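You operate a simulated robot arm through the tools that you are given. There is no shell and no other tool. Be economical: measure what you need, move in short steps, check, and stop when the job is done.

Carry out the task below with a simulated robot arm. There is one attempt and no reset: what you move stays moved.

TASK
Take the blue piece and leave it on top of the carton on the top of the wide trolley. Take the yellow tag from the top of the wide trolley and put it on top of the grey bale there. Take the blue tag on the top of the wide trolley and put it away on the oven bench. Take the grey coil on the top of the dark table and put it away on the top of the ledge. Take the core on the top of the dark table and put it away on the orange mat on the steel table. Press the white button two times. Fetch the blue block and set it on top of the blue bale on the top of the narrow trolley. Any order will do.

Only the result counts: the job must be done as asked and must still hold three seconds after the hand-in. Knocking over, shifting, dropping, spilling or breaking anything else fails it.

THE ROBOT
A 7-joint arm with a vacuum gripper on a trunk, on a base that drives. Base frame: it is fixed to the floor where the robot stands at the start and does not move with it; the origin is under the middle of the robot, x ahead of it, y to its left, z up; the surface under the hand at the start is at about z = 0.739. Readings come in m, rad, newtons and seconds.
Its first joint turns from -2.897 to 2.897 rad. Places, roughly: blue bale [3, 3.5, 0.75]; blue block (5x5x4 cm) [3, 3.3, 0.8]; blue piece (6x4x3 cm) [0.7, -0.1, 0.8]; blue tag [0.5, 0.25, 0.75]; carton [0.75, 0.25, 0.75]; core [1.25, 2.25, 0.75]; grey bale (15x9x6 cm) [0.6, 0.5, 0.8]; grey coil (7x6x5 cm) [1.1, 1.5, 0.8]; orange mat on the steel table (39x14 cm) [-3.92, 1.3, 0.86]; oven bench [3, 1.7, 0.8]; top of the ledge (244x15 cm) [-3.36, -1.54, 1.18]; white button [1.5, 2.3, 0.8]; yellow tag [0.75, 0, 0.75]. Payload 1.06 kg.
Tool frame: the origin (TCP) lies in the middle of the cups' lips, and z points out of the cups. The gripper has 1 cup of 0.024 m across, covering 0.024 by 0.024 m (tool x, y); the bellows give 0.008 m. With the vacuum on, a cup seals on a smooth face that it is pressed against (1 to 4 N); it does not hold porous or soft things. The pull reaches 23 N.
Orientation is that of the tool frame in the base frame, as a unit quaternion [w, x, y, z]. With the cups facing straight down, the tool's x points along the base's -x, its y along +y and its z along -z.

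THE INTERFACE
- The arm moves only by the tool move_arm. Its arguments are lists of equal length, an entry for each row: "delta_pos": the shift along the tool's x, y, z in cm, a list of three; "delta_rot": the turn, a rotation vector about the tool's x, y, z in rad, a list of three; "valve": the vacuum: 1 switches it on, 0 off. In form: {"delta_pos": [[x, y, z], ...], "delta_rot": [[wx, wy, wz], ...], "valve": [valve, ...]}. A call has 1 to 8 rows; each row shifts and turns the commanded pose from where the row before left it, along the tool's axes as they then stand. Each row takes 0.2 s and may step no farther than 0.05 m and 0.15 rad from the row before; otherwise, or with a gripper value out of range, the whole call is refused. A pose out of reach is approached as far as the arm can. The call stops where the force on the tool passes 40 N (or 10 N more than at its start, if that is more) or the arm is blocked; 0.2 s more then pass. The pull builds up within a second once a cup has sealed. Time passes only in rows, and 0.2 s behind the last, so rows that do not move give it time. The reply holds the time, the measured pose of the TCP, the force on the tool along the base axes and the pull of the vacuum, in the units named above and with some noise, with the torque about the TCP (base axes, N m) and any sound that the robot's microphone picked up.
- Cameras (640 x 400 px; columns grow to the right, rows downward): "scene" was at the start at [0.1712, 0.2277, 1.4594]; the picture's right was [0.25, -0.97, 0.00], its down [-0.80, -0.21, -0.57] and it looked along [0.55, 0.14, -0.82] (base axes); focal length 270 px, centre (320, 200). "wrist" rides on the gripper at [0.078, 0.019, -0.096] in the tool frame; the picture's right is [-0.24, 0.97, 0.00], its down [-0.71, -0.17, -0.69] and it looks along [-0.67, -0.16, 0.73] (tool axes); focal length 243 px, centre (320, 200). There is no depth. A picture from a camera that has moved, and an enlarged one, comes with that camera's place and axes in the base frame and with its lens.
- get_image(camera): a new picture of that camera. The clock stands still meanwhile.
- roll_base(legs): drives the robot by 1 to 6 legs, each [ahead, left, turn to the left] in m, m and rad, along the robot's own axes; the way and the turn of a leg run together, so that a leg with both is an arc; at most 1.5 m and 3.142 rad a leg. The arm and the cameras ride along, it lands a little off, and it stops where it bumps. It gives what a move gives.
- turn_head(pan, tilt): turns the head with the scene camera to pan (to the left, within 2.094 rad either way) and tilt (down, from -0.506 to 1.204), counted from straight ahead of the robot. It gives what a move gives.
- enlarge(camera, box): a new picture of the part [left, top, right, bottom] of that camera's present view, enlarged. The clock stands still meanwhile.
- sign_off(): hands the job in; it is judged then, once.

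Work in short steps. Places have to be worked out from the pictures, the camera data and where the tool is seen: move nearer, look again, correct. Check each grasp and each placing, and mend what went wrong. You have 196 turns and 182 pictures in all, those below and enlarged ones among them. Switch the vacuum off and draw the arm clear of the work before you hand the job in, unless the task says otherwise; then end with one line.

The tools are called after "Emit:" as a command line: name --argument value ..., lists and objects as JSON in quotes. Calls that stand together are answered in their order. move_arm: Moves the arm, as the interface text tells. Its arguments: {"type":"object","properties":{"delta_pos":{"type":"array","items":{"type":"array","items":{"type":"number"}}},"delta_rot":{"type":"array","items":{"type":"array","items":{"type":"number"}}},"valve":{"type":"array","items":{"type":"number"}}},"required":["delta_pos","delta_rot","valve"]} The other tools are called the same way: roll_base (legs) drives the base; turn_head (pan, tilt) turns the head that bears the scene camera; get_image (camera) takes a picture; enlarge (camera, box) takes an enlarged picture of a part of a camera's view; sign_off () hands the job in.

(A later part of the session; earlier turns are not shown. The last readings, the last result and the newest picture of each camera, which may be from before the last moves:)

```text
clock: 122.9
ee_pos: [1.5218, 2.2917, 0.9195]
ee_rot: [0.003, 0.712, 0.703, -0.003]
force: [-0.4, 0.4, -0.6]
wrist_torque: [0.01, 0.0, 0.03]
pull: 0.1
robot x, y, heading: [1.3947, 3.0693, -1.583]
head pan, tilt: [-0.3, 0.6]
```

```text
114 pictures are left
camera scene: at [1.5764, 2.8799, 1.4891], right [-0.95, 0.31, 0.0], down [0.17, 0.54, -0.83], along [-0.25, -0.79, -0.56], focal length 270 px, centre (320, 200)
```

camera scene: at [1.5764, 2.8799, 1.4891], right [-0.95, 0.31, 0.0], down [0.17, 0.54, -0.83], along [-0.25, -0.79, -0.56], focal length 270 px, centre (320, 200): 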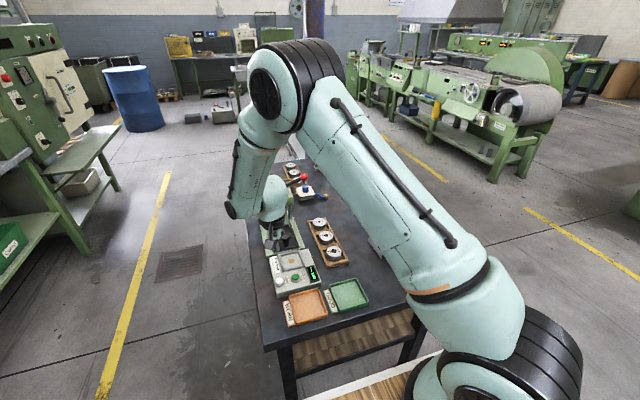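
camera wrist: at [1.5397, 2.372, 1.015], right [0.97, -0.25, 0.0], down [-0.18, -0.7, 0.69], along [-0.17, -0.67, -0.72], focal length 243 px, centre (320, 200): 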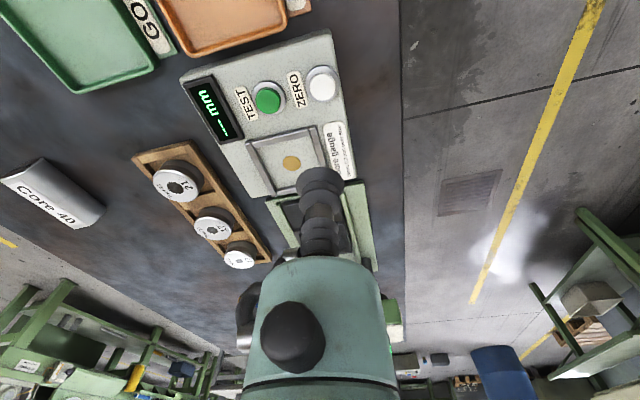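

The button top is at about (1.524, 2.303), z ≈ 0.79. I align and lower to about 0.82.

Emit:
move_arm --delta_pos '[[1.1, 0.2, 4.5], [0, 0, 4.5], [0, 0, 0.8], [0, 0, 0]]' --delta_rot '[[0, 0, 0], [0, 0, 0], [0, 0, 0], [0, 0, 0]]' --valve '[0, 0, 0, 0]'

Emit:
enlarge --camera "wrist" --box '[220, 100, 420, 225]'

Emit:
enlarge --camera "scene" --box '[240, 220, 340, 330]'

```text
clock: 123.9
ee_pos: [1.5243, 2.3035, 0.8219]
ee_rot: [0.002, 0.711, 0.703, -0.001]
force: [0.4, 0.0, 0.8]
wrist_torque: [-0.04, 0.03, -0.01]
pull: 0.1
robot x, y, heading: [1.3933, 3.0665, -1.581]
head pan, tilt: [-0.3, 0.6]
```

```text
3.20 times, centred on (320, 162) of wrist
camera zoom: at [1.5417, 2.383, 0.9176], right [0.97, -0.25, 0.0], down [-0.18, -0.7, 0.69], along [-0.17, -0.67, -0.72], focal length 776 px, centre (320, 320)
```

zoom: 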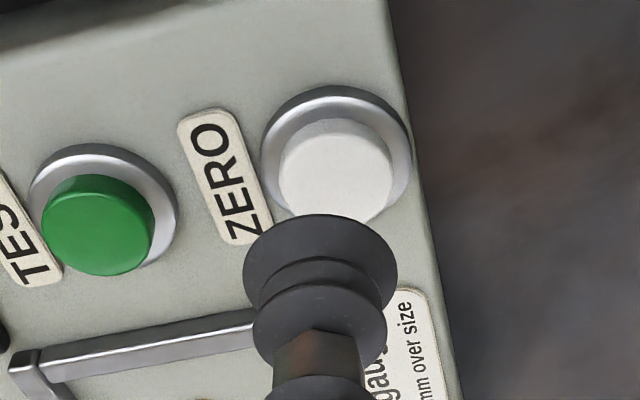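

```text
3.64 times, centred on (290, 275) of scene
camera zoom: at [1.5765, 2.8796, 1.489], right [-0.95, 0.31, 0.0], down [0.17, 0.54, -0.83], along [-0.25, -0.79, -0.56], focal length 981 px, centre (429, -73)
```

zoom: 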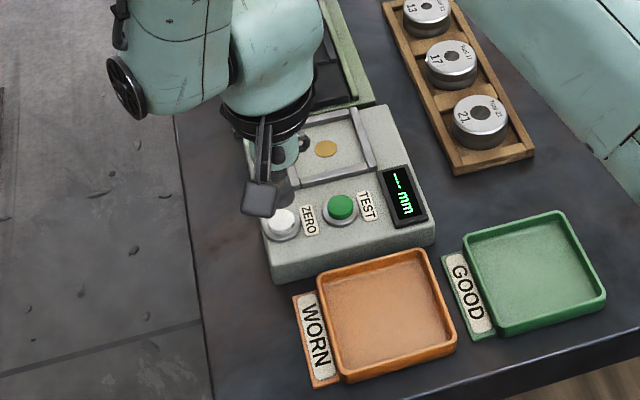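

The cup is centred over the ZERO button, z ≈ 0.795. I approach with small steps for the first press.

Emit:
move_arm --delta_pos '[[0, 0, 2.0], [0, 0, 0.3], [0, 0, 0.3], [0, 0, 0.3], [0, 0, 0.2]]' --delta_rot '[[0, 0, 0], [0, 0, 0], [0, 0, 0], [0, 0, 0], [0, 0, 0]]' --valve '[0, 0, 0, 0, 0]'

```text
clock: 125.1
ee_pos: [1.5235, 2.303, 0.7909]
ee_rot: [0.002, 0.712, 0.703, -0.002]
force: [0.5, 0.6, -0.2]
wrist_torque: [0.04, 0.01, -0.02]
pull: 0.1
robot x, y, heading: [1.3916, 3.0694, -1.586]
head pan, tilt: [-0.3, 0.6]
```

No contact at 0.791, so I continue in small steps.

Emit:
move_arm --delta_pos '[[0, 0, 0.3], [0, 0, 0.3], [0, 0, 0.2]]' --delta_rot '[[0, 0, 0], [0, 0, 0], [0, 0, 0]]' --valve '[0, 0, 0]'

```text
clock: 125.9
ee_pos: [1.5245, 2.3027, 0.7826]
ee_rot: [0.002, 0.711, 0.703, -0.002]
force: [-0.8, -0.1, 0.2]
wrist_torque: [0.0, -0.04, -0.02]
pull: 0.1
robot x, y, heading: [1.3942, 3.0677, -1.581]
head pan, tilt: [-0.3, 0.6]
```

I check alignment again from this close.

Emit:
enlarge --camera "wrist" --box '[220, 100, 420, 225]'

```text
3.20 times, centred on (320, 162) of wrist
camera zoom: at [1.5422, 2.3818, 0.8783], right [0.97, -0.25, 0.0], down [-0.18, -0.7, 0.69], along [-0.17, -0.67, -0.73], focal length 776 px, centre (320, 320)
```

zoom: 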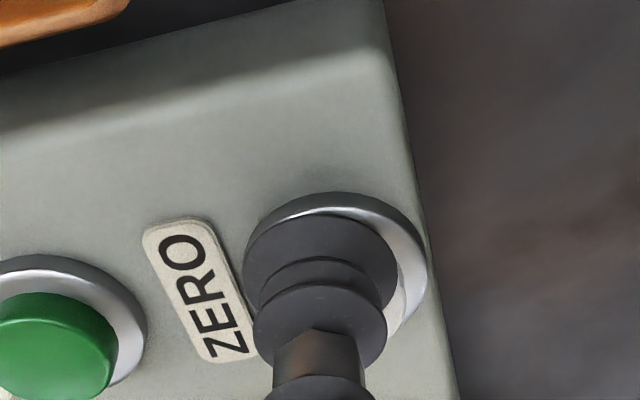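

The cup is over the button and needs a shift of about 0.3 cm in +x. I apply it and press on.

Emit:
move_arm --delta_pos '[[0, 0.3, 0], [0, 0, 0.3], [0, 0, 0.3], [0, 0, 0]]' --delta_rot '[[0, 0, 0], [0, 0, 0], [0, 0, 0], [0, 0, 0]]' --valve '[0, 0, 0, 0]'

```text
clock: 126.9
ee_pos: [1.5274, 2.3021, 0.7776]
ee_rot: [0.002, 0.711, 0.703, -0.002]
force: [0.6, 0.4, 2.7]
wrist_torque: [0.0, 0.01, 0.0]
pull: 0.1
robot x, y, heading: [1.3947, 3.066, -1.579]
head pan, tilt: [-0.3, 0.6]
heard: click
```

A click was heard: the first press is registered. I raise to let the button come up.

Emit:
move_arm --delta_pos '[[0, 0, -0.6], [0, 0, -0.6], [0, 0, 0], [0, 0, 0]]' --delta_rot '[[0, 0, 0], [0, 0, 0], [0, 0, 0], [0, 0, 0]]' --valve '[0, 0, 0, 0]'

```text
clock: 127.9
ee_pos: [1.5266, 2.3023, 0.7892]
ee_rot: [0.002, 0.711, 0.703, -0.002]
force: [-0.3, -0.5, 0.6]
wrist_torque: [0.01, -0.01, 0.02]
pull: 0.1
robot x, y, heading: [1.3904, 3.0724, -1.582]
head pan, tilt: [-0.3, 0.6]
```

I press a second time to the same depth.

Emit:
move_arm --delta_pos '[[0, 0, 0.6], [0, 0, 0.3], [0, 0, 0.3], [0, 0, 0]]' --delta_rot '[[0, 0, 0], [0, 0, 0], [0, 0, 0], [0, 0, 0]]' --valve '[0, 0, 0, 0]'

```text
clock: 128.9
ee_pos: [1.5266, 2.3018, 0.7771]
ee_rot: [0.002, 0.712, 0.703, -0.003]
force: [-0.3, 1.2, 2.0]
wrist_torque: [-0.04, 0.03, 0.0]
pull: 0.0
robot x, y, heading: [1.3919, 3.0686, -1.581]
head pan, tilt: [-0.3, 0.6]
heard: click
```

The second click was heard, so the button is done. I raise and go over to the core.

Emit:
move_arm --delta_pos '[[0, 0, -2], [0, 0, -4.5], [0, 0, -4.5], [0, 0, -4.5], [-0.6, -4.7, 0], [-0.6, -4.7, 0], [-0.6, -4.7, 0], [-0.6, -4.7, 0]]' --delta_rot '[[0, 0, 0], [0, 0, 0], [0, 0, 0], [0, 0, 0], [0, 0, 0], [0, 0, 0], [0, 0, 0], [0, 0, 0]]' --valve '[0, 0, 0, 0, 0, 0, 0, 0]'

Emit:
move_arm --delta_pos '[[-0.6, -4.7, 0], [-0.6, -4.7, 0], [-0.6, -4.7, 0], [-0.6, -4.7, 0], [0, -2, 0], [0, 0, 4], [0, 0, 1], [0, 0, 0]]' --delta_rot '[[0, 0, 0], [0, 0, 0], [0, 0, 0], [0, 0, 0], [0, 0, 0], [0, 0, 0], [0, 0, 0], [0, 0, 0]]' --valve '[0, 0, 0, 0, 0, 0, 0, 0]'

Emit:
get_image --camera "wrist"

Emit:
get_image --camera "scene"

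```text
clock: 130.7
ee_pos: [1.3407, 2.2819, 0.934]
ee_rot: [0.002, 0.71, 0.704, -0.002]
force: [0.8, -0.3, 0.4]
wrist_torque: [0.03, 0.02, -0.05]
pull: 0.0
robot x, y, heading: [1.3934, 3.0666, -1.584]
head pan, tilt: [-0.3, 0.6]
```

```text
clock: 132.5
ee_pos: [1.1297, 2.2602, 0.882]
ee_rot: [0.002, 0.711, 0.703, -0.002]
force: [-0.1, 0.0, 0.3]
wrist_torque: [-0.03, 0.02, 0.03]
pull: 0.0
robot x, y, heading: [1.3921, 3.07, -1.582]
head pan, tilt: [-0.3, 0.6]
```

```text
110 pictures are left
camera wrist: at [1.1478, 2.3391, 0.9786], right [0.97, -0.25, 0.0], down [-0.18, -0.7, 0.69], along [-0.17, -0.67, -0.72], focal length 243 px, centre (320, 200)
```

wrist: 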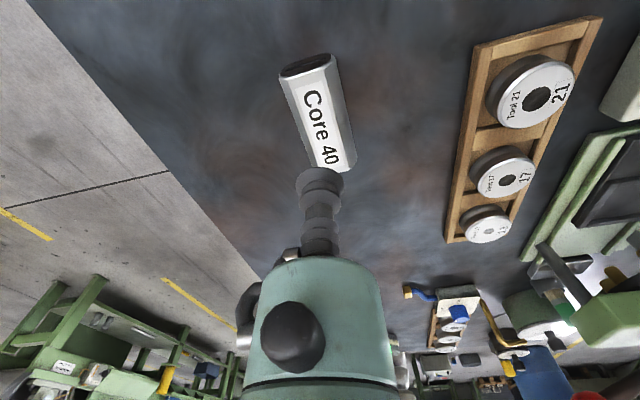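

```text
109 pictures are left
camera scene: at [1.5764, 2.8795, 1.489], right [-0.95, 0.31, 0.0], down [0.17, 0.54, -0.83], along [-0.25, -0.79, -0.56], focal length 270 px, centre (320, 200)
```

scene: 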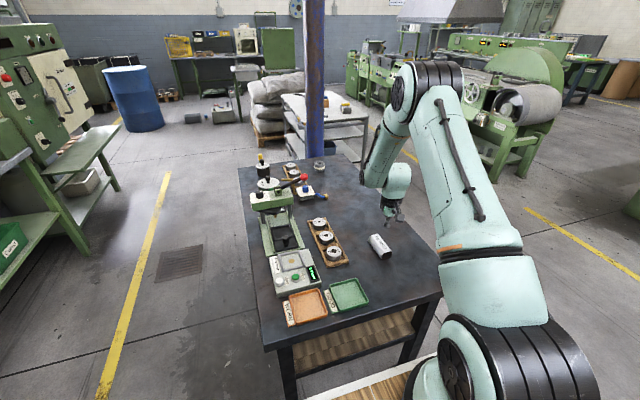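

Emit:
enlarge --camera "wrist" --box '[240, 40, 400, 180]'

```text
2.86 times, centred on (320, 110) of wrist
camera zoom: at [1.1478, 2.3391, 0.9786], right [0.97, -0.25, 0.0], down [-0.18, -0.7, 0.69], along [-0.17, -0.67, -0.72], focal length 693 px, centre (320, 457)
```

zoom: 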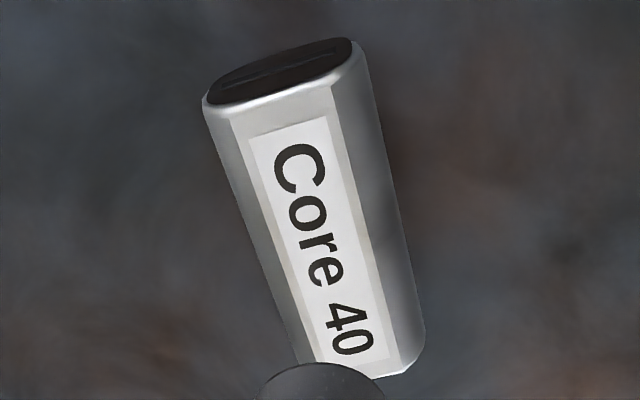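

The core has a flat, labelled top, centred at about (1.121, 2.236), z ≈ 0.765. I align and descend to about 0.79.

Emit:
move_arm --delta_pos '[[-2.4, -0.8, 4], [0, 0, 4], [0, 0, 1], [0, 0, 0]]' --delta_rot '[[0, 0, 0], [0, 0, 0], [0, 0, 0], [0, 0, 0]]' --valve '[0, 0, 0, 0]'

Emit:
enlarge --camera "wrist" --box '[220, 100, 420, 225]'

```text
clock: 133.5
ee_pos: [1.1208, 2.2341, 0.7921]
ee_rot: [0.002, 0.712, 0.703, -0.002]
force: [0.3, -0.2, -0.3]
wrist_torque: [0.0, 0.0, 0.02]
pull: 0.1
robot x, y, heading: [1.3918, 3.0646, -1.581]
head pan, tilt: [-0.3, 0.6]
```

```text
3.20 times, centred on (320, 162) of wrist
camera zoom: at [1.1401, 2.3144, 0.888], right [0.97, -0.25, 0.0], down [-0.18, -0.7, 0.69], along [-0.17, -0.67, -0.72], focal length 776 px, centre (320, 320)
```

zoom: 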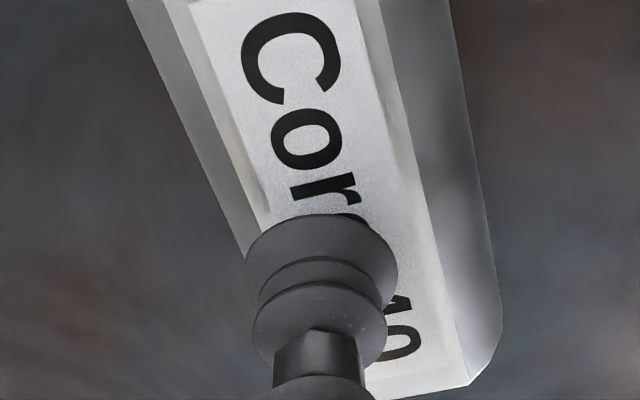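

The cup will land on the label's middle. I press with the vacuum on.

Emit:
move_arm --delta_pos '[[0, 0, 1.5], [0, 0, 0.4], [0, 0, 0.3], [0, 0, 0.3], [0, 0, 0], [0, 0, 0]]' --delta_rot '[[0, 0, 0], [0, 0, 0], [0, 0, 0], [0, 0, 0], [0, 0, 0], [0, 0, 0]]' --valve '[1, 1, 1, 1, 1, 1]'

```text
clock: 134.5
ee_pos: [1.1206, 2.2328, 0.7718]
ee_rot: [0.004, 0.712, 0.703, -0.005]
force: [0.5, 4.3, 17.8]
wrist_torque: [0.03, -0.06, -0.06]
pull: 22.7
robot x, y, heading: [1.3919, 3.0663, -1.581]
head pan, tilt: [-0.3, 0.6]
stopped in row 4: the force on the tool passed its limit at 46 N (the readings are from after the stop); the commanded pose is now the measured one
```

Sealed. I lift and retract the core over the robot's front.

Emit:
move_arm --delta_pos '[[0, 0, -2], [0, 0, -4.5], [0, 0, -4.5], [0, 0, -4.5], [0, 0, -4.5], [0, 0, -4.5], [0, 0, -4.5]]' --delta_rot '[[0, 0, 0], [0, 0, 0], [0, 0, 0], [0, 0, 0], [0, 0, 0], [0, 0, 0], [0, 0, 0]]' --valve '[1, 1, 1, 1, 1, 1, 1]'

Emit:
move_arm --delta_pos '[[3.4, 3.4, 0], [3.4, 3.4, 0], [3.4, 3.4, 0], [3.4, 3.4, 0], [3.4, 3.4, 0], [3.4, 3.4, 0], [3.4, 3.4, 0], [3.4, 3.4, 0]]' --delta_rot '[[0, 0, 0], [0, 0, 0], [0, 0, 0], [0, 0, 0], [0, 0, 0], [0, 0, 0], [0, 0, 0], [0, 0, 0]]' --valve '[1, 1, 1, 1, 1, 1, 1, 1]'

Emit:
turn_head --pan -1.3 --tilt 0.35

Emit:
get_image --camera "scene"

```text
clock: 136.1
ee_pos: [1.1215, 2.2348, 1.0581]
ee_rot: [0.003, 0.712, 0.703, -0.003]
force: [0.4, -0.5, -3.2]
wrist_torque: [0.02, 0.04, 0.03]
pull: 23.1
robot x, y, heading: [1.3899, 3.0665, -1.579]
head pan, tilt: [-0.3, 0.6]
```

```text
clock: 137.9
ee_pos: [1.3967, 2.5046, 1.0581]
ee_rot: [0.003, 0.712, 0.702, -0.005]
force: [0.2, -1.1, -3.2]
wrist_torque: [-0.02, 0.01, 0.01]
pull: 23.1
robot x, y, heading: [1.393, 3.0676, -1.581]
head pan, tilt: [-0.3, 0.6]
```

```text
clock: 139.2
ee_pos: [1.3972, 2.5041, 1.0584]
ee_rot: [0.003, 0.712, 0.703, -0.004]
force: [0.9, -0.3, -4.3]
wrist_torque: [-0.02, 0.02, 0.01]
pull: 22.9
robot x, y, heading: [1.3947, 3.0637, -1.582]
head pan, tilt: [-1.3, 0.351]
```

```text
106 pictures are left
camera scene: at [1.5136, 2.9398, 1.5118], right [-0.26, 0.97, 0.0], down [0.33, 0.09, -0.94], along [-0.91, -0.24, -0.34], focal length 270 px, centre (320, 200)
```

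scene: 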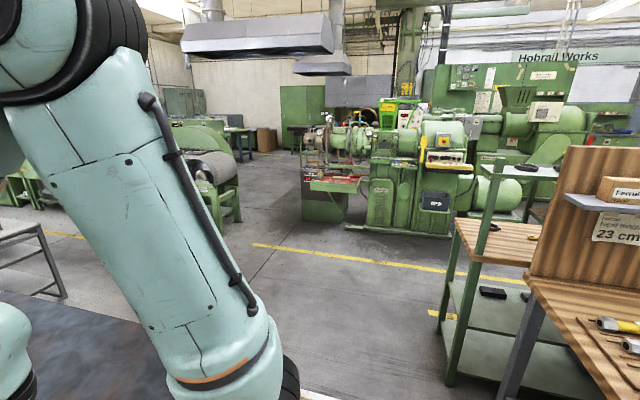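

The core hangs well. Westward I see a passage between the grinder and the lathe at about y 1.0–1.9. I turn west and drive to the aisle in front of it.

Emit:
roll_base --legs '[[0, 0.1, 0], [0, 0, -1.56], [1.0, 0, 0], [0.9, 0, 0]]'

Emit:
turn_head --pan 0.5 --tilt 0.4

Emit:
get_image --camera "scene"

```text
clock: 150.6
ee_pos: [-0.2834, 3.0903, 1.0581]
ee_rot: [0.0, 1.0, -0.016, -0.005]
force: [0.1, 0.1, -4.0]
wrist_torque: [-0.04, -0.02, 0.01]
pull: 22.6
robot x, y, heading: [0.2807, 3.0826, 3.109]
head pan, tilt: [-1.3, 0.351]
stopped in leg 4: the robot was blocked; the commanded pose is now the measured one
```

```text
clock: 152.4
ee_pos: [-0.2823, 3.0895, 1.0565]
ee_rot: [-0.001, 1.0, -0.015, -0.005]
force: [-1.1, 0.5, -3.1]
wrist_torque: [0.02, -0.02, -0.01]
pull: 23.2
robot x, y, heading: [0.2791, 3.0839, 3.113]
head pan, tilt: [0.499, 0.4]
```

```text
105 pictures are left
camera scene: at [0.0937, 2.8331, 1.5072], right [-0.45, 0.89, 0.0], down [0.35, 0.18, -0.92], along [-0.82, -0.42, -0.39], focal length 270 px, centre (320, 200)
```

scene: 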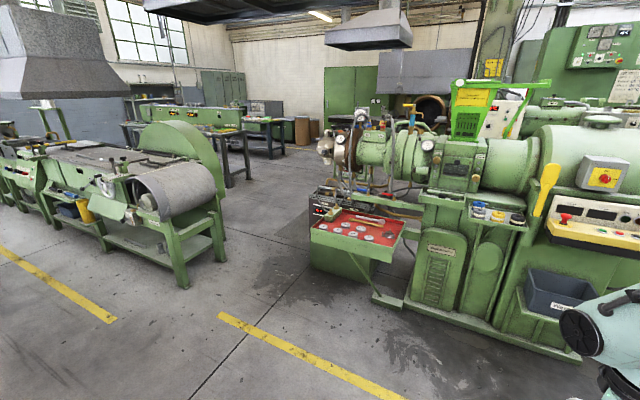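

The base brushed the wooden bench and stopped. The passage lies between y ≈ 1.05 and 1.81 at x -1.4…-1.9. I strafe to y ≈ 1.43 and look along it.

Emit:
roll_base --legs '[[0, 0.85, 0], [0, 0.8, 0.03]]'

Emit:
turn_head --pan 0.0 --tilt 0.45

Emit:
get_image --camera "scene"

```text
clock: 160.8
ee_pos: [-0.3178, 1.4177, 1.0573]
ee_rot: [0.0, 1.0, 0.004, -0.006]
force: [-0.6, 0.1, -3.5]
wrist_torque: [0.01, -0.02, -0.05]
pull: 22.8
robot x, y, heading: [0.2455, 1.4349, -3.133]
head pan, tilt: [0.499, 0.4]
```

```text
clock: 161.7
ee_pos: [-0.3178, 1.4187, 1.0565]
ee_rot: [-0.001, 1.0, 0.004, -0.005]
force: [-0.4, -0.3, -3.8]
wrist_torque: [0.0, -0.02, 0.02]
pull: 22.8
robot x, y, heading: [0.2429, 1.433, -3.129]
head pan, tilt: [0.0, 0.45]
```

```text
104 pictures are left
camera scene: at [0.0569, 1.2202, 1.5026], right [-0.01, 1.0, 0.0], down [0.44, 0.0, -0.9], along [-0.9, -0.01, -0.44], focal length 270 px, centre (320, 200)
```

scene: 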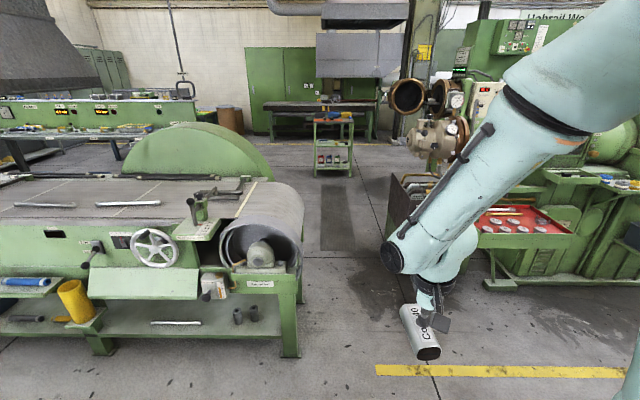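

I enlarge the far end of the passage to identify the steel table with the orange mat.

Emit:
enlarge --camera "scene" --box '[230, 60, 430, 185]'

```text
3.20 times, centred on (330, 122) of scene
camera zoom: at [0.0569, 1.2202, 1.5026], right [-0.01, 1.0, 0.0], down [0.44, 0.0, -0.9], along [-0.9, -0.01, -0.44], focal length 863 px, centre (288, 448)
```

zoom: 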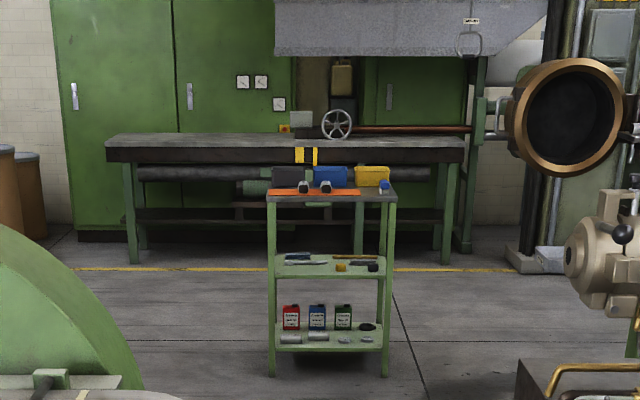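

The green stand with the orange mat is at the far end. I drive down the passage in two stages.

Emit:
roll_base --legs '[[0, -0.02, -0.0126], [1.0, 0, 0]]'

Emit:
get_image --camera "scene"

```text
clock: 167.4
ee_pos: [-1.3561, 1.4701, 1.0571]
ee_rot: [-0.001, 1.0, -0.013, -0.006]
force: [0.4, -0.3, -4.3]
wrist_torque: [-0.01, 0.0, 0.0]
pull: 23.8
robot x, y, heading: [-0.7932, 1.4626, 3.118]
head pan, tilt: [0.0, 0.45]
```

```text
102 pictures are left
camera scene: at [-0.9873, 1.2609, 1.5025], right [0.02, 1.0, 0.0], down [0.44, -0.01, -0.9], along [-0.9, 0.02, -0.44], focal length 270 px, centre (320, 200)
```

scene: 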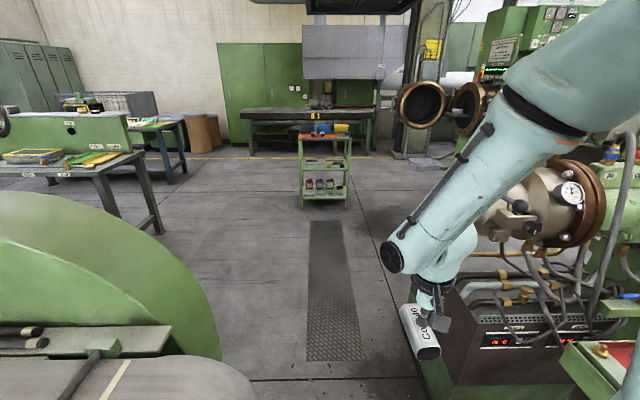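

The passage looks free around y ≈ 1.46. I correct the heading and go on.

Emit:
roll_base --legs '[[0, 0.01, 0.022], [1.2, 0, 0]]'

Emit:
get_image --camera "scene"

```text
clock: 173.9
ee_pos: [-2.5591, 1.4448, 1.058]
ee_rot: [-0.001, 1.0, 0.001, -0.005]
force: [-0.2, 0.9, -3.2]
wrist_torque: [0.04, 0.0, -0.02]
pull: 22.8
robot x, y, heading: [-1.9949, 1.459, -3.14]
head pan, tilt: [0.0, 0.45]
```

```text
101 pictures are left
camera scene: at [-2.1855, 1.2453, 1.5025], right [0.0, 1.0, 0.0], down [0.44, 0.0, -0.9], along [-0.9, 0.0, -0.44], focal length 270 px, centre (320, 200)
```

scene: 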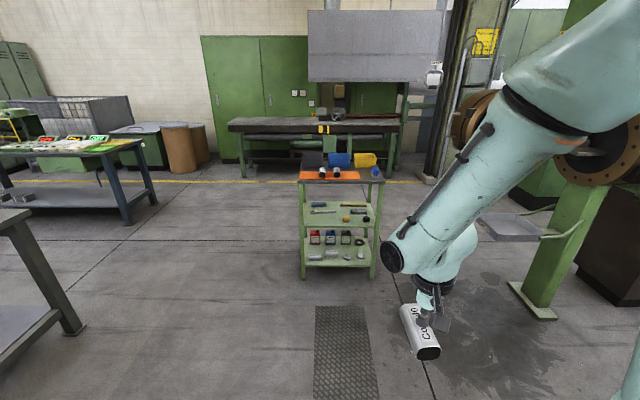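

The stand's front edge is at x ≈ -3.76. I drive closer, to x ≈ -3.1, y ≈ 1.37.

Emit:
roll_base --legs '[[1.1, 0.09, 0]]'

Emit:
turn_head --pan 0.1 --tilt 0.75

Emit:
get_image --camera "scene"

Emit:
get_image --camera "wrist"

```text
clock: 179.6
ee_pos: [-3.6722, 1.3391, 1.0581]
ee_rot: [-0.001, 1.0, 0.006, -0.005]
force: [-0.4, 0.6, -3.7]
wrist_torque: [0.01, -0.01, 0.01]
pull: 23.0
robot x, y, heading: [-3.1101, 1.3596, -3.126]
head pan, tilt: [0.0, 0.45]
```

```text
clock: 180.4
ee_pos: [-3.6727, 1.3394, 1.0572]
ee_rot: [-0.001, 1.0, 0.006, -0.005]
force: [-0.3, 0.4, -4.2]
wrist_torque: [0.03, -0.01, 0.02]
pull: 23.1
robot x, y, heading: [-3.1095, 1.3559, -3.123]
head pan, tilt: [0.099, 0.75]
```

```text
100 pictures are left
camera scene: at [-3.2875, 1.1357, 1.4762], right [-0.11, 0.99, 0.0], down [0.68, 0.08, -0.73], along [-0.73, -0.08, -0.68], focal length 270 px, centre (320, 200)
```

scene: 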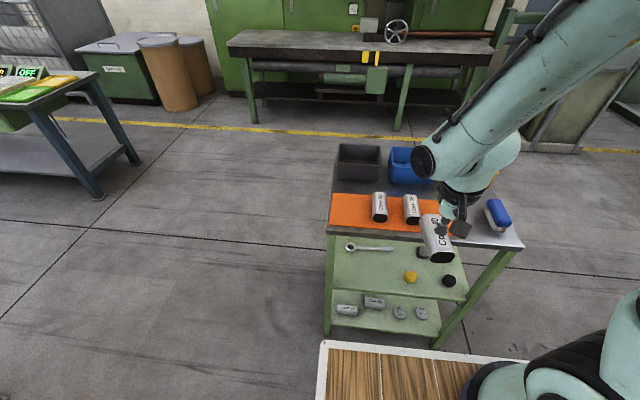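

```text
99 pictures are left
camera wrist: at [-3.5943, 1.3221, 1.1532], right [-0.22, -0.97, 0.0], down [-0.7, 0.16, 0.69], along [-0.68, 0.15, -0.72], focal length 243 px, centre (320, 200)
```

wrist: 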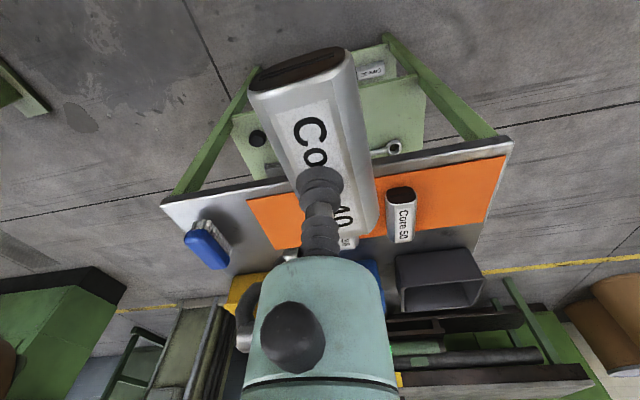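

The mat holds two cores at y ≈ 1.25 and 1.35, and its left part around (-3.915, 1.165) is free. I move the core above that spot.

Emit:
move_arm --delta_pos '[[-4.08, 2.83, 0], [-4.08, 2.83, 0], [-4.08, 2.83, 0], [-4.08, 2.83, 0], [-4.08, 2.83, 0], [-4.08, 2.83, 0], [0, 0, 2], [0, 0, 0]]' --delta_rot '[[0, 0, 0], [0, 0, 0], [0, 0, 0], [0, 0, 0], [0, 0, 0], [0, 0, 0], [0, 0, 0], [0, 0, 0]]' --valve '[1, 1, 1, 1, 1, 1, 1, 1]'

Emit:
get_image --camera "scene"

Emit:
get_image --camera "wrist"

```text
clock: 182.2
ee_pos: [-3.913, 1.1672, 1.0406]
ee_rot: [-0.001, 1.0, 0.006, -0.006]
force: [-1.2, 0.1, -4.2]
wrist_torque: [-0.02, 0.0, -0.04]
pull: 23.0
robot x, y, heading: [-3.1082, 1.3562, -3.125]
head pan, tilt: [0.099, 0.75]
```

```text
98 pictures are left
camera scene: at [-3.2874, 1.1356, 1.4761], right [-0.11, 0.99, 0.0], down [0.68, 0.08, -0.73], along [-0.73, -0.08, -0.68], focal length 270 px, centre (320, 200)
```

scene: 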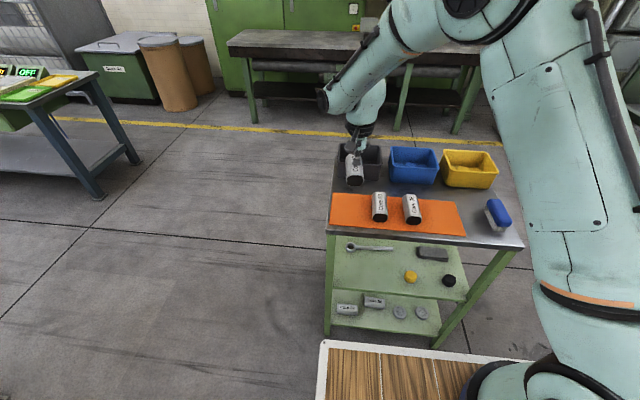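

```text
97 pictures are left
camera wrist: at [-3.835, 1.1496, 1.1357], right [-0.22, -0.97, 0.0], down [-0.7, 0.16, 0.69], along [-0.68, 0.15, -0.72], focal length 243 px, centre (320, 200)
```

wrist: 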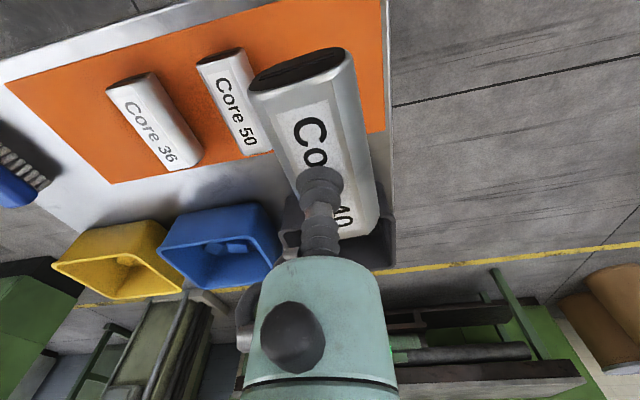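

The core hangs in line with the free strip. I trim 0.8 cm outward and lower to about 0.93.

Emit:
move_arm --delta_pos '[[-0.8, 0, 4], [0, 0, 4], [0, 0, 2.5], [0, 0, 0]]' --delta_rot '[[0, 0, 0], [0, 0, 0], [0, 0, 0], [0, 0, 0]]' --valve '[1, 1, 1, 1]'

Emit:
enlarge --camera "scene" --box '[300, 140, 500, 265]'

Emit:
get_image --camera "wrist"

```text
clock: 183.2
ee_pos: [-3.9253, 1.1675, 0.9346]
ee_rot: [-0.001, 1.0, 0.006, -0.005]
force: [-0.3, 0.3, -4.2]
wrist_torque: [0.02, 0.01, -0.02]
pull: 22.9
robot x, y, heading: [-3.1103, 1.3594, -3.129]
head pan, tilt: [0.099, 0.75]
```

```text
3.20 times, centred on (400, 202) of scene
camera zoom: at [-3.2874, 1.1357, 1.4761], right [-0.11, 0.99, 0.0], down [0.68, 0.08, -0.73], along [-0.73, -0.08, -0.68], focal length 863 px, centre (64, 192)
```

zoom: 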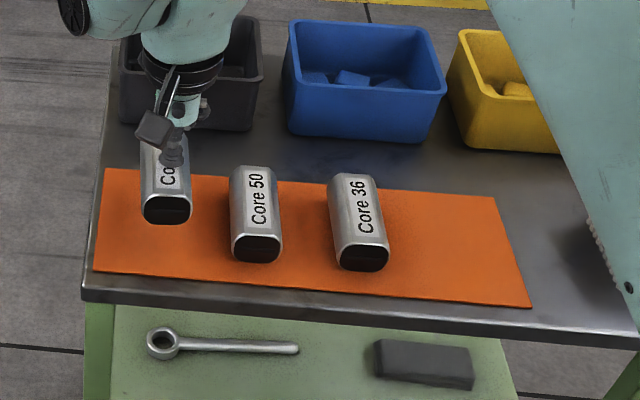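

```text
95 pictures are left
camera wrist: at [-3.8465, 1.1506, 1.0299], right [-0.22, -0.97, 0.0], down [-0.7, 0.16, 0.69], along [-0.68, 0.15, -0.72], focal length 243 px, centre (320, 200)
```

wrist: 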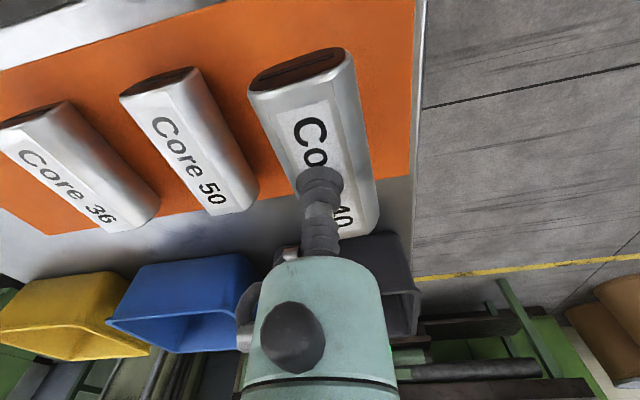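

The core is clear of its neighbours and the bin. I lower it onto the mat.

Emit:
move_arm --delta_pos '[[0, 0, 2.0], [0, 0, 0.5], [0, 0, 0.3], [0, 0, 0]]' --delta_rot '[[0, 0, 0], [0, 0, 0], [0, 0, 0], [0, 0, 0]]' --valve '[1, 1, 1, 1]'

```text
clock: 184.2
ee_pos: [-3.9253, 1.1671, 0.9071]
ee_rot: [-0.001, 1.0, 0.007, -0.004]
force: [-0.4, 0.1, -3.5]
wrist_torque: [-0.01, 0.01, 0.0]
pull: 22.9
robot x, y, heading: [-3.1091, 1.357, -3.128]
head pan, tilt: [0.099, 0.75]
```

Not touching yet; I continue in 3 mm steps.

Emit:
move_arm --delta_pos '[[0, 0, 0.3], [0, 0, 0.3], [0, 0, 0]]' --delta_rot '[[0, 0, 0], [0, 0, 0], [0, 0, 0]]' --valve '[1, 1, 1]'

```text
clock: 185.0
ee_pos: [-3.9259, 1.1668, 0.9]
ee_rot: [-0.001, 1.0, 0.006, -0.005]
force: [0.3, 0.3, -4.0]
wrist_torque: [-0.02, -0.03, -0.03]
pull: 23.4
robot x, y, heading: [-3.1095, 1.3549, -3.132]
head pan, tilt: [0.099, 0.75]
```

Still free, so I go on.

Emit:
move_arm --delta_pos '[[0, 0, 0.3], [0, 0, 0.2], [0, 0, 0]]' --delta_rot '[[0, 0, 0], [0, 0, 0], [0, 0, 0]]' --valve '[1, 1, 1]'

```text
clock: 185.8
ee_pos: [-3.9255, 1.1677, 0.8956]
ee_rot: [-0.002, 1.0, 0.006, -0.006]
force: [-0.3, -0.1, -3.1]
wrist_torque: [0.01, 0.02, -0.02]
pull: 23.3
robot x, y, heading: [-3.1111, 1.3532, -3.119]
head pan, tilt: [0.099, 0.75]
```

Still free at 0.896, so I continue.

Emit:
move_arm --delta_pos '[[0, 0, 0.2], [0, 0, 0.2], [0, 0, 0]]' --delta_rot '[[0, 0, 0], [0, 0, 0], [0, 0, 0]]' --valve '[1, 1, 1]'

Emit:
enlarge --camera "scene" --box '[300, 140, 500, 265]'

```text
clock: 186.6
ee_pos: [-3.9245, 1.166, 0.8934]
ee_rot: [-0.002, 1.0, 0.006, -0.005]
force: [2.4, 5.4, 12.8]
wrist_torque: [-0.12, -0.04, -0.01]
pull: 23.1
robot x, y, heading: [-3.1095, 1.3546, -3.13]
head pan, tilt: [0.099, 0.75]
```

```text
3.20 times, centred on (400, 202) of scene
camera zoom: at [-3.2867, 1.1361, 1.4763], right [-0.11, 0.99, 0.0], down [0.68, 0.08, -0.73], along [-0.73, -0.08, -0.68], focal length 863 px, centre (64, 192)
```

zoom: 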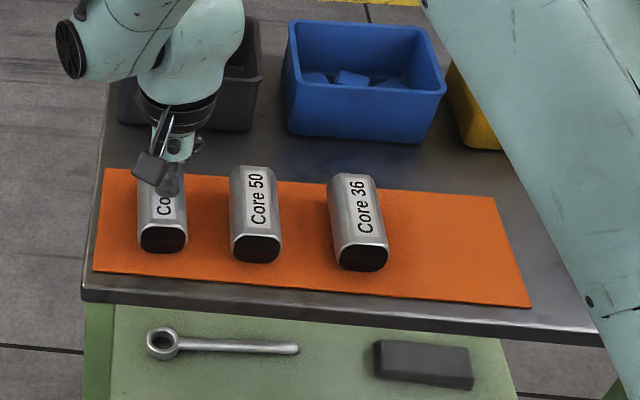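

It rests on the mat next to the other cores. I release and lift.

Emit:
move_arm --delta_pos '[[0, 0, -0.2], [0, 0, 0], [0, 0, 0], [0, 0, 0], [0, 0, -0.5], [0, 0, -1], [0, 0, -4], [0, 0, -4]]' --delta_rot '[[0, 0, 0], [0, 0, 0], [0, 0, 0], [0, 0, 0], [0, 0, 0], [0, 0, 0], [0, 0, 0], [0, 0, 0]]' --valve '[1, 0, 0, 0, 0, 0, 0, 0]'

Emit:
move_arm --delta_pos '[[0, 0, -4], [0, 0, -4], [4, -2.8, 0], [4, -2.8, 0], [4, -2.8, 0], [4, -2.8, 0], [4, -2.8, 0], [4, -2.8, 0]]' --delta_rot '[[0, 0, 0], [0, 0, 0], [0, 0, 0], [0, 0, 0], [0, 0, 0], [0, 0, 0], [0, 0, 0], [0, 0, 0]]' --valve '[0, 0, 0, 0, 0, 0, 0, 0]'

Emit:
get_image --camera "scene"

Emit:
turn_head --pan 1.3 --tilt 0.35

Emit:
get_image --camera "scene"

```text
clock: 188.4
ee_pos: [-3.9249, 1.1655, 0.9887]
ee_rot: [-0.001, 1.0, 0.006, -0.005]
force: [-0.3, -0.6, -0.3]
wrist_torque: [0.0, 0.01, -0.02]
pull: 0.0
robot x, y, heading: [-3.1067, 1.3557, -3.124]
head pan, tilt: [0.099, 0.75]
```

```text
clock: 190.2
ee_pos: [-3.6832, 1.3373, 1.0672]
ee_rot: [-0.001, 1.0, 0.006, -0.005]
force: [0.4, -0.7, -0.8]
wrist_torque: [-0.03, -0.02, -0.05]
pull: 0.1
robot x, y, heading: [-3.1069, 1.3613, -3.13]
head pan, tilt: [0.099, 0.75]
```

```text
93 pictures are left
camera scene: at [-3.2878, 1.1353, 1.476], right [-0.11, 0.99, 0.0], down [0.68, 0.08, -0.73], along [-0.73, -0.08, -0.68], focal length 270 px, centre (320, 200)
```

scene: 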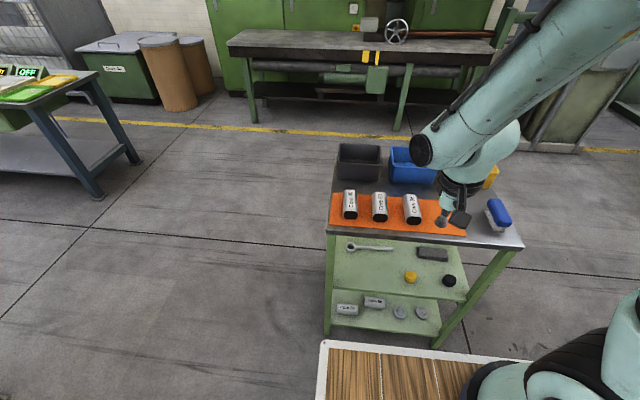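

```text
clock: 191.6
ee_pos: [-3.6855, 1.3392, 1.0686]
ee_rot: [-0.001, 1.0, 0.006, -0.005]
force: [0.2, -0.5, -0.8]
wrist_torque: [0.01, 0.02, 0.0]
pull: 0.1
robot x, y, heading: [-3.1124, 1.3577, -3.131]
head pan, tilt: [1.3, 0.351]
```

```text
92 pictures are left
camera scene: at [-3.2287, 1.055, 1.5118], right [-0.97, 0.25, 0.0], down [0.09, 0.33, -0.94], along [-0.24, -0.91, -0.34], focal length 270 px, centre (320, 200)
```

scene: 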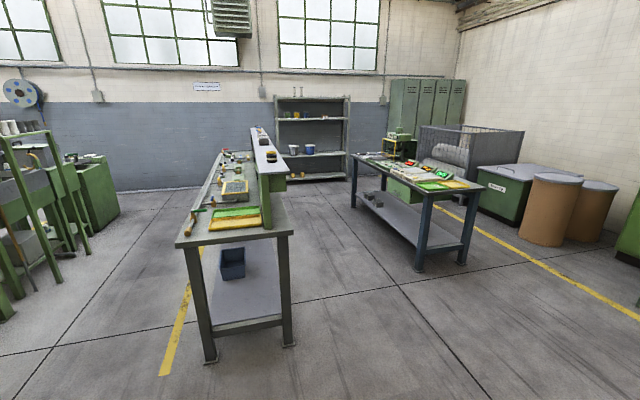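

The core is on the mat. The ledge is the raised shelf along x ≈ -3.38, whose north end at y ≈ -0.35 is reachable from here. I check what stands on it.

Emit:
enlarge --camera "scene" --box '[190, 110, 310, 240]'

```text
3.08 times, centred on (250, 175) of scene
camera zoom: at [-3.2287, 1.055, 1.5118], right [-0.97, 0.25, 0.0], down [0.09, 0.33, -0.94], along [-0.24, -0.91, -0.34], focal length 830 px, centre (535, 277)
```

zoom: 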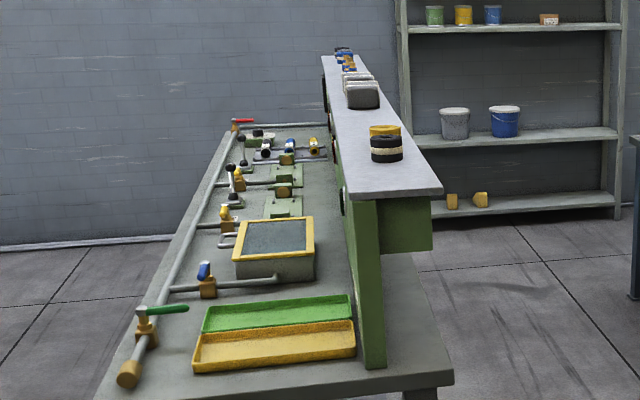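

There is about 20 cm of free ledge at its north end, near (-3.345, -0.38). Now I reverse through the passage to fetch the coil.

Emit:
roll_base --legs '[[0, -0.1, -0.011], [-1.2, 0, 0]]'

```text
clock: 198.5
ee_pos: [-2.4701, 1.4472, 1.0664]
ee_rot: [0.0, 1.0, 0.0, -0.005]
force: [0.1, -0.2, -0.4]
wrist_torque: [0.0, 0.02, -0.02]
pull: 0.0
robot x, y, heading: [-1.8972, 1.4538, -3.135]
head pan, tilt: [1.3, 0.351]
```

I continue in reverse and then look toward the dark table.

Emit:
roll_base --legs '[[0, 0, -0.007], [-1.3, 0, 0], [-0.5, 0, 0]]'

```text
clock: 207.8
ee_pos: [-0.6842, 1.4356, 1.0678]
ee_rot: [-0.001, 1.0, -0.004, -0.005]
force: [-0.7, 1.0, 0.1]
wrist_torque: [0.0, -0.03, -0.01]
pull: 0.0
robot x, y, heading: [-0.1097, 1.4407, 3.135]
head pan, tilt: [1.3, 0.351]
```

I turn around to face the dark table and approach the coil.

Emit:
roll_base --legs '[[0, 0, -3.135], [0.4, 0.12, 0]]'

Emit:
turn_head --pan 0.0 --tilt 0.7

Emit:
get_image --camera "scene"

Emit:
get_image --camera "wrist"

```text
clock: 217.6
ee_pos: [0.8565, 1.5972, 1.0669]
ee_rot: [0.005, -0.012, 1.0, -0.001]
force: [0.9, 0.7, 0.1]
wrist_torque: [-0.02, -0.03, -0.02]
pull: 0.0
robot x, y, heading: [0.2839, 1.5735, 0.028]
head pan, tilt: [1.3, 0.351]
```

```text
clock: 219.1
ee_pos: [0.8556, 1.5967, 1.0676]
ee_rot: [0.005, -0.012, 1.0, 0.0]
force: [-0.4, -0.1, -0.2]
wrist_torque: [0.02, 0.05, 0.0]
pull: 0.0
robot x, y, heading: [0.2814, 1.5696, 0.023]
head pan, tilt: [0.0, 0.7]
```

```text
90 pictures are left
camera scene: at [0.4632, 1.7856, 1.4804], right [0.03, -1.0, 0.0], down [-0.64, -0.02, -0.77], along [0.76, 0.02, -0.64], focal length 270 px, centre (320, 200)
```

scene: 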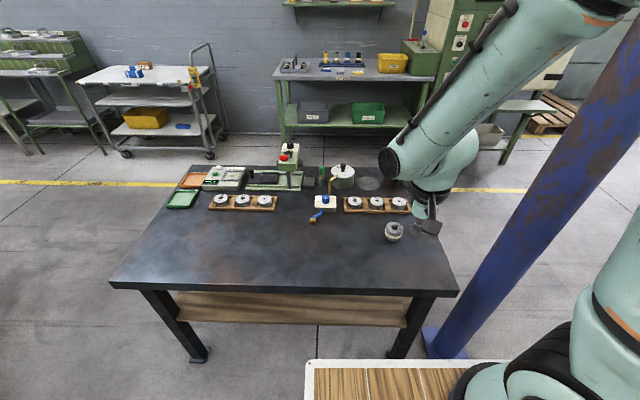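

```text
89 pictures are left
camera wrist: at [0.7754, 1.6151, 1.1624], right [0.21, 0.98, 0.0], down [0.7, -0.15, 0.69], along [0.68, -0.15, -0.72], focal length 243 px, centre (320, 200)
```

wrist: 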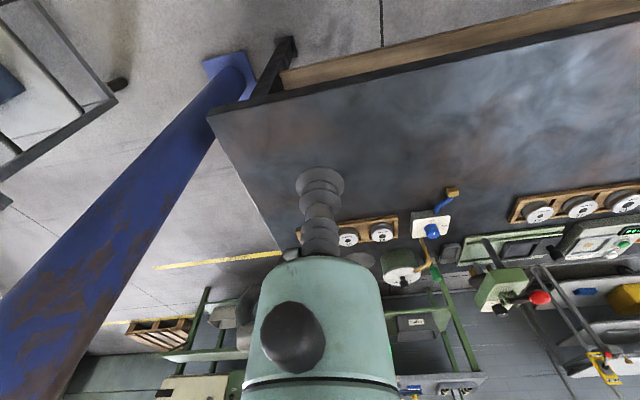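

I enlarge the coil in the scene view to see its shape.

Emit:
enlarge --camera "scene" --box '[340, 190, 440, 260]'

```text
5.71 times, centred on (390, 225) of scene
camera zoom: at [0.4632, 1.7856, 1.4804], right [0.03, -1.0, 0.0], down [-0.64, -0.02, -0.77], along [0.76, 0.02, -0.64], focal length 1541 px, centre (-80, 57)
```

zoom: 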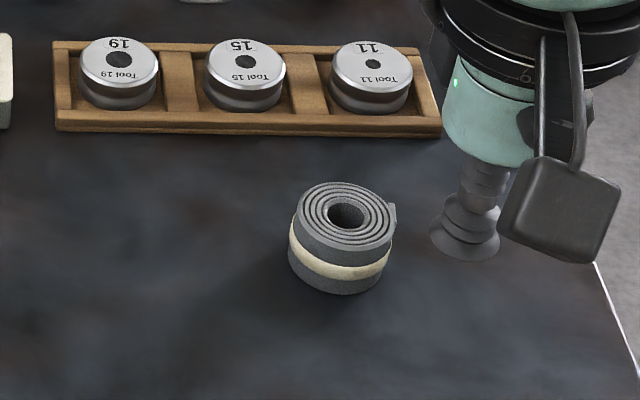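

The coil is a rolled strip standing upright, top centre about (1.137, 1.537). I move above it and look closer.

Emit:
move_arm --delta_pos '[[-3.5, -0.84, 2], [-3.5, -0.84, 2], [-3.5, -0.84, 2], [-3.5, -0.84, 2], [-3.5, -0.84, 2], [-3.5, -0.84, 2], [-3.5, -0.84, 2], [-3.5, -0.84, 2]]' --delta_rot '[[0, 0, 0], [0, 0, 0], [0, 0, 0], [0, 0, 0], [0, 0, 0], [0, 0, 0], [0, 0, 0], [0, 0, 0]]' --valve '[0, 0, 0, 0, 0, 0, 0, 0]'

Emit:
enlarge --camera "wrist" --box '[220, 30, 420, 205]'

```text
clock: 220.9
ee_pos: [1.139, 1.5367, 0.9088]
ee_rot: [0.005, -0.012, 1.0, 0.0]
force: [-1.3, 0.1, -0.6]
wrist_torque: [0.0, -0.02, -0.02]
pull: 0.1
robot x, y, heading: [0.2835, 1.5719, 0.026]
head pan, tilt: [0.0, 0.7]
```

```text
2.29 times, centred on (320, 118) of wrist
camera zoom: at [1.0579, 1.5545, 1.0054], right [0.21, 0.98, 0.0], down [0.7, -0.15, 0.69], along [0.68, -0.15, -0.72], focal length 555 px, centre (320, 389)
```

zoom: 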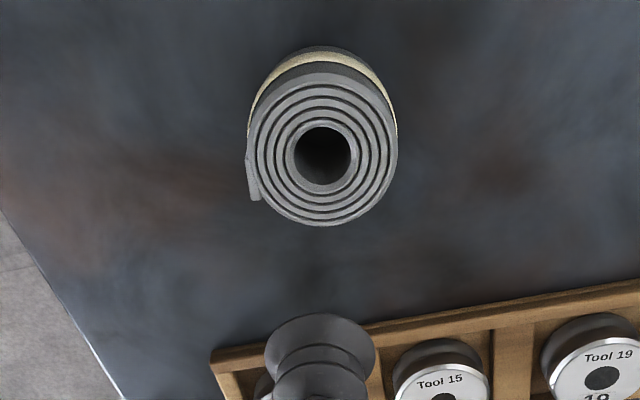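

The cup is exactly above the coil's centre. The spiral top may not seal, but I try a gentle press there first.

Emit:
move_arm --delta_pos '[[0, 0, 4.5], [0, 0, 4.5], [0, 0, 1.0], [0, 0, 0.4], [0, 0, 0.3], [0, 0, 0]]' --delta_rot '[[0, 0, 0], [0, 0, 0], [0, 0, 0], [0, 0, 0], [0, 0, 0], [0, 0, 0]]' --valve '[0, 0, 1, 1, 1, 1]'

```text
clock: 222.3
ee_pos: [1.1407, 1.5359, 0.8026]
ee_rot: [0.005, -0.013, 1.0, -0.001]
force: [-0.7, -0.4, 0.8]
wrist_torque: [0.01, -0.03, -0.01]
pull: 0.0
robot x, y, heading: [0.2849, 1.5734, 0.026]
head pan, tilt: [0.0, 0.7]
```

No contact yet at 0.803, so I go lower in small steps.

Emit:
move_arm --delta_pos '[[0, 0, 0.3], [0, 0, 0.3], [0, 0, 0.3], [0, 0, 0.2], [0, 0, 0]]' --delta_rot '[[0, 0, 0], [0, 0, 0], [0, 0, 0], [0, 0, 0], [0, 0, 0]]' --valve '[1, 1, 1, 1, 1]'

```text
clock: 223.5
ee_pos: [1.1393, 1.5359, 0.7913]
ee_rot: [0.005, -0.012, 1.0, -0.001]
force: [-0.1, 0.1, -0.3]
wrist_torque: [-0.01, 0.02, -0.01]
pull: 0.1
robot x, y, heading: [0.2795, 1.5732, 0.023]
head pan, tilt: [0.0, 0.7]
```

Still nothing; a few more millimetres.

Emit:
move_arm --delta_pos '[[0, 0, 0.3], [0, 0, 0.3], [0, 0, 0.2], [0, 0, 0]]' --delta_rot '[[0, 0, 0], [0, 0, 0], [0, 0, 0], [0, 0, 0]]' --valve '[1, 1, 1, 1]'

Emit:
enlarge --camera "wrist" --box '[220, 100, 420, 225]'

```text
clock: 224.5
ee_pos: [1.1393, 1.536, 0.7852]
ee_rot: [0.005, -0.012, 1.0, -0.001]
force: [0.2, -0.9, 0.3]
wrist_torque: [0.01, 0.07, -0.01]
pull: 23.2
robot x, y, heading: [0.2807, 1.5737, 0.023]
head pan, tilt: [0.0, 0.7]
```

```text
3.20 times, centred on (320, 162) of wrist
camera zoom: at [1.0596, 1.5541, 0.88], right [0.21, 0.98, 0.0], down [0.7, -0.15, 0.69], along [0.68, -0.15, -0.72], focal length 776 px, centre (320, 320)
```

zoom: 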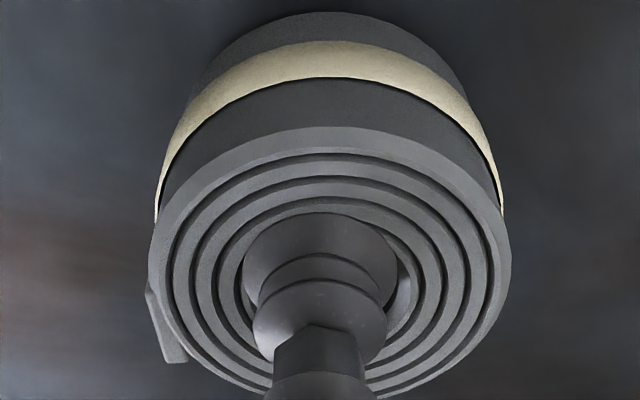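

It sealed after all, with 23 N of pull. I lift and bring it back over the robot's front.

Emit:
move_arm --delta_pos '[[0, 0, -2], [0, 0, -4.5], [0, 0, -4.5], [0, 0, -4.5], [0, 0, -4.5], [0, 0, -4.5], [0, 0, -4.5]]' --delta_rot '[[0, 0, 0], [0, 0, 0], [0, 0, 0], [0, 0, 0], [0, 0, 0], [0, 0, 0], [0, 0, 0]]' --valve '[1, 1, 1, 1, 1, 1, 1]'

Emit:
move_arm --delta_pos '[[4, 0.3, 0], [4, 0.3, 0], [4, 0.3, 0], [4, 0.3, 0], [4, 0.3, 0], [4, 0.3, 0], [4, 0.3, 0]]' --delta_rot '[[0, 0, 0], [0, 0, 0], [0, 0, 0], [0, 0, 0], [0, 0, 0], [0, 0, 0], [0, 0, 0]]' --valve '[1, 1, 1, 1, 1, 1, 1]'

Emit:
get_image --camera "wrist"

```text
clock: 226.1
ee_pos: [1.1388, 1.5343, 1.0742]
ee_rot: [0.005, -0.012, 1.0, 0.0]
force: [0.3, -1.6, -0.8]
wrist_torque: [0.01, 0.03, 0.01]
pull: 23.2
robot x, y, heading: [0.2817, 1.5674, 0.023]
head pan, tilt: [0.0, 0.7]
```

```text
clock: 227.7
ee_pos: [0.857, 1.5488, 1.0699]
ee_rot: [0.005, -0.012, 1.0, -0.001]
force: [-0.3, 0.0, -1.6]
wrist_torque: [0.0, -0.01, 0.0]
pull: 22.9
robot x, y, heading: [0.2836, 1.5743, 0.029]
head pan, tilt: [0.0, 0.7]
```

```text
85 pictures are left
camera wrist: at [0.7767, 1.5676, 1.1652], right [0.21, 0.98, 0.0], down [0.71, -0.15, 0.69], along [0.68, -0.15, -0.72], focal length 243 px, centre (320, 200)
```

wrist: 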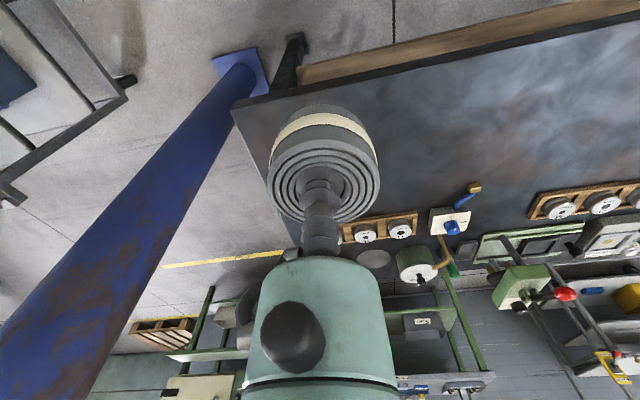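

The coil is held. I back off, turn west, and line up with the passage.

Emit:
roll_base --legs '[[-0.4, -0.1, 0], [0, 0, 3.115]]'

```text
clock: 237.6
ee_pos: [-0.7009, 1.5017, 1.0705]
ee_rot: [-0.001, 1.0, -0.004, -0.006]
force: [-0.2, 0.0, -1.7]
wrist_torque: [-0.01, -0.02, 0.03]
pull: 22.7
robot x, y, heading: [-0.1285, 1.4605, 3.14]
head pan, tilt: [0.0, 0.7]
```

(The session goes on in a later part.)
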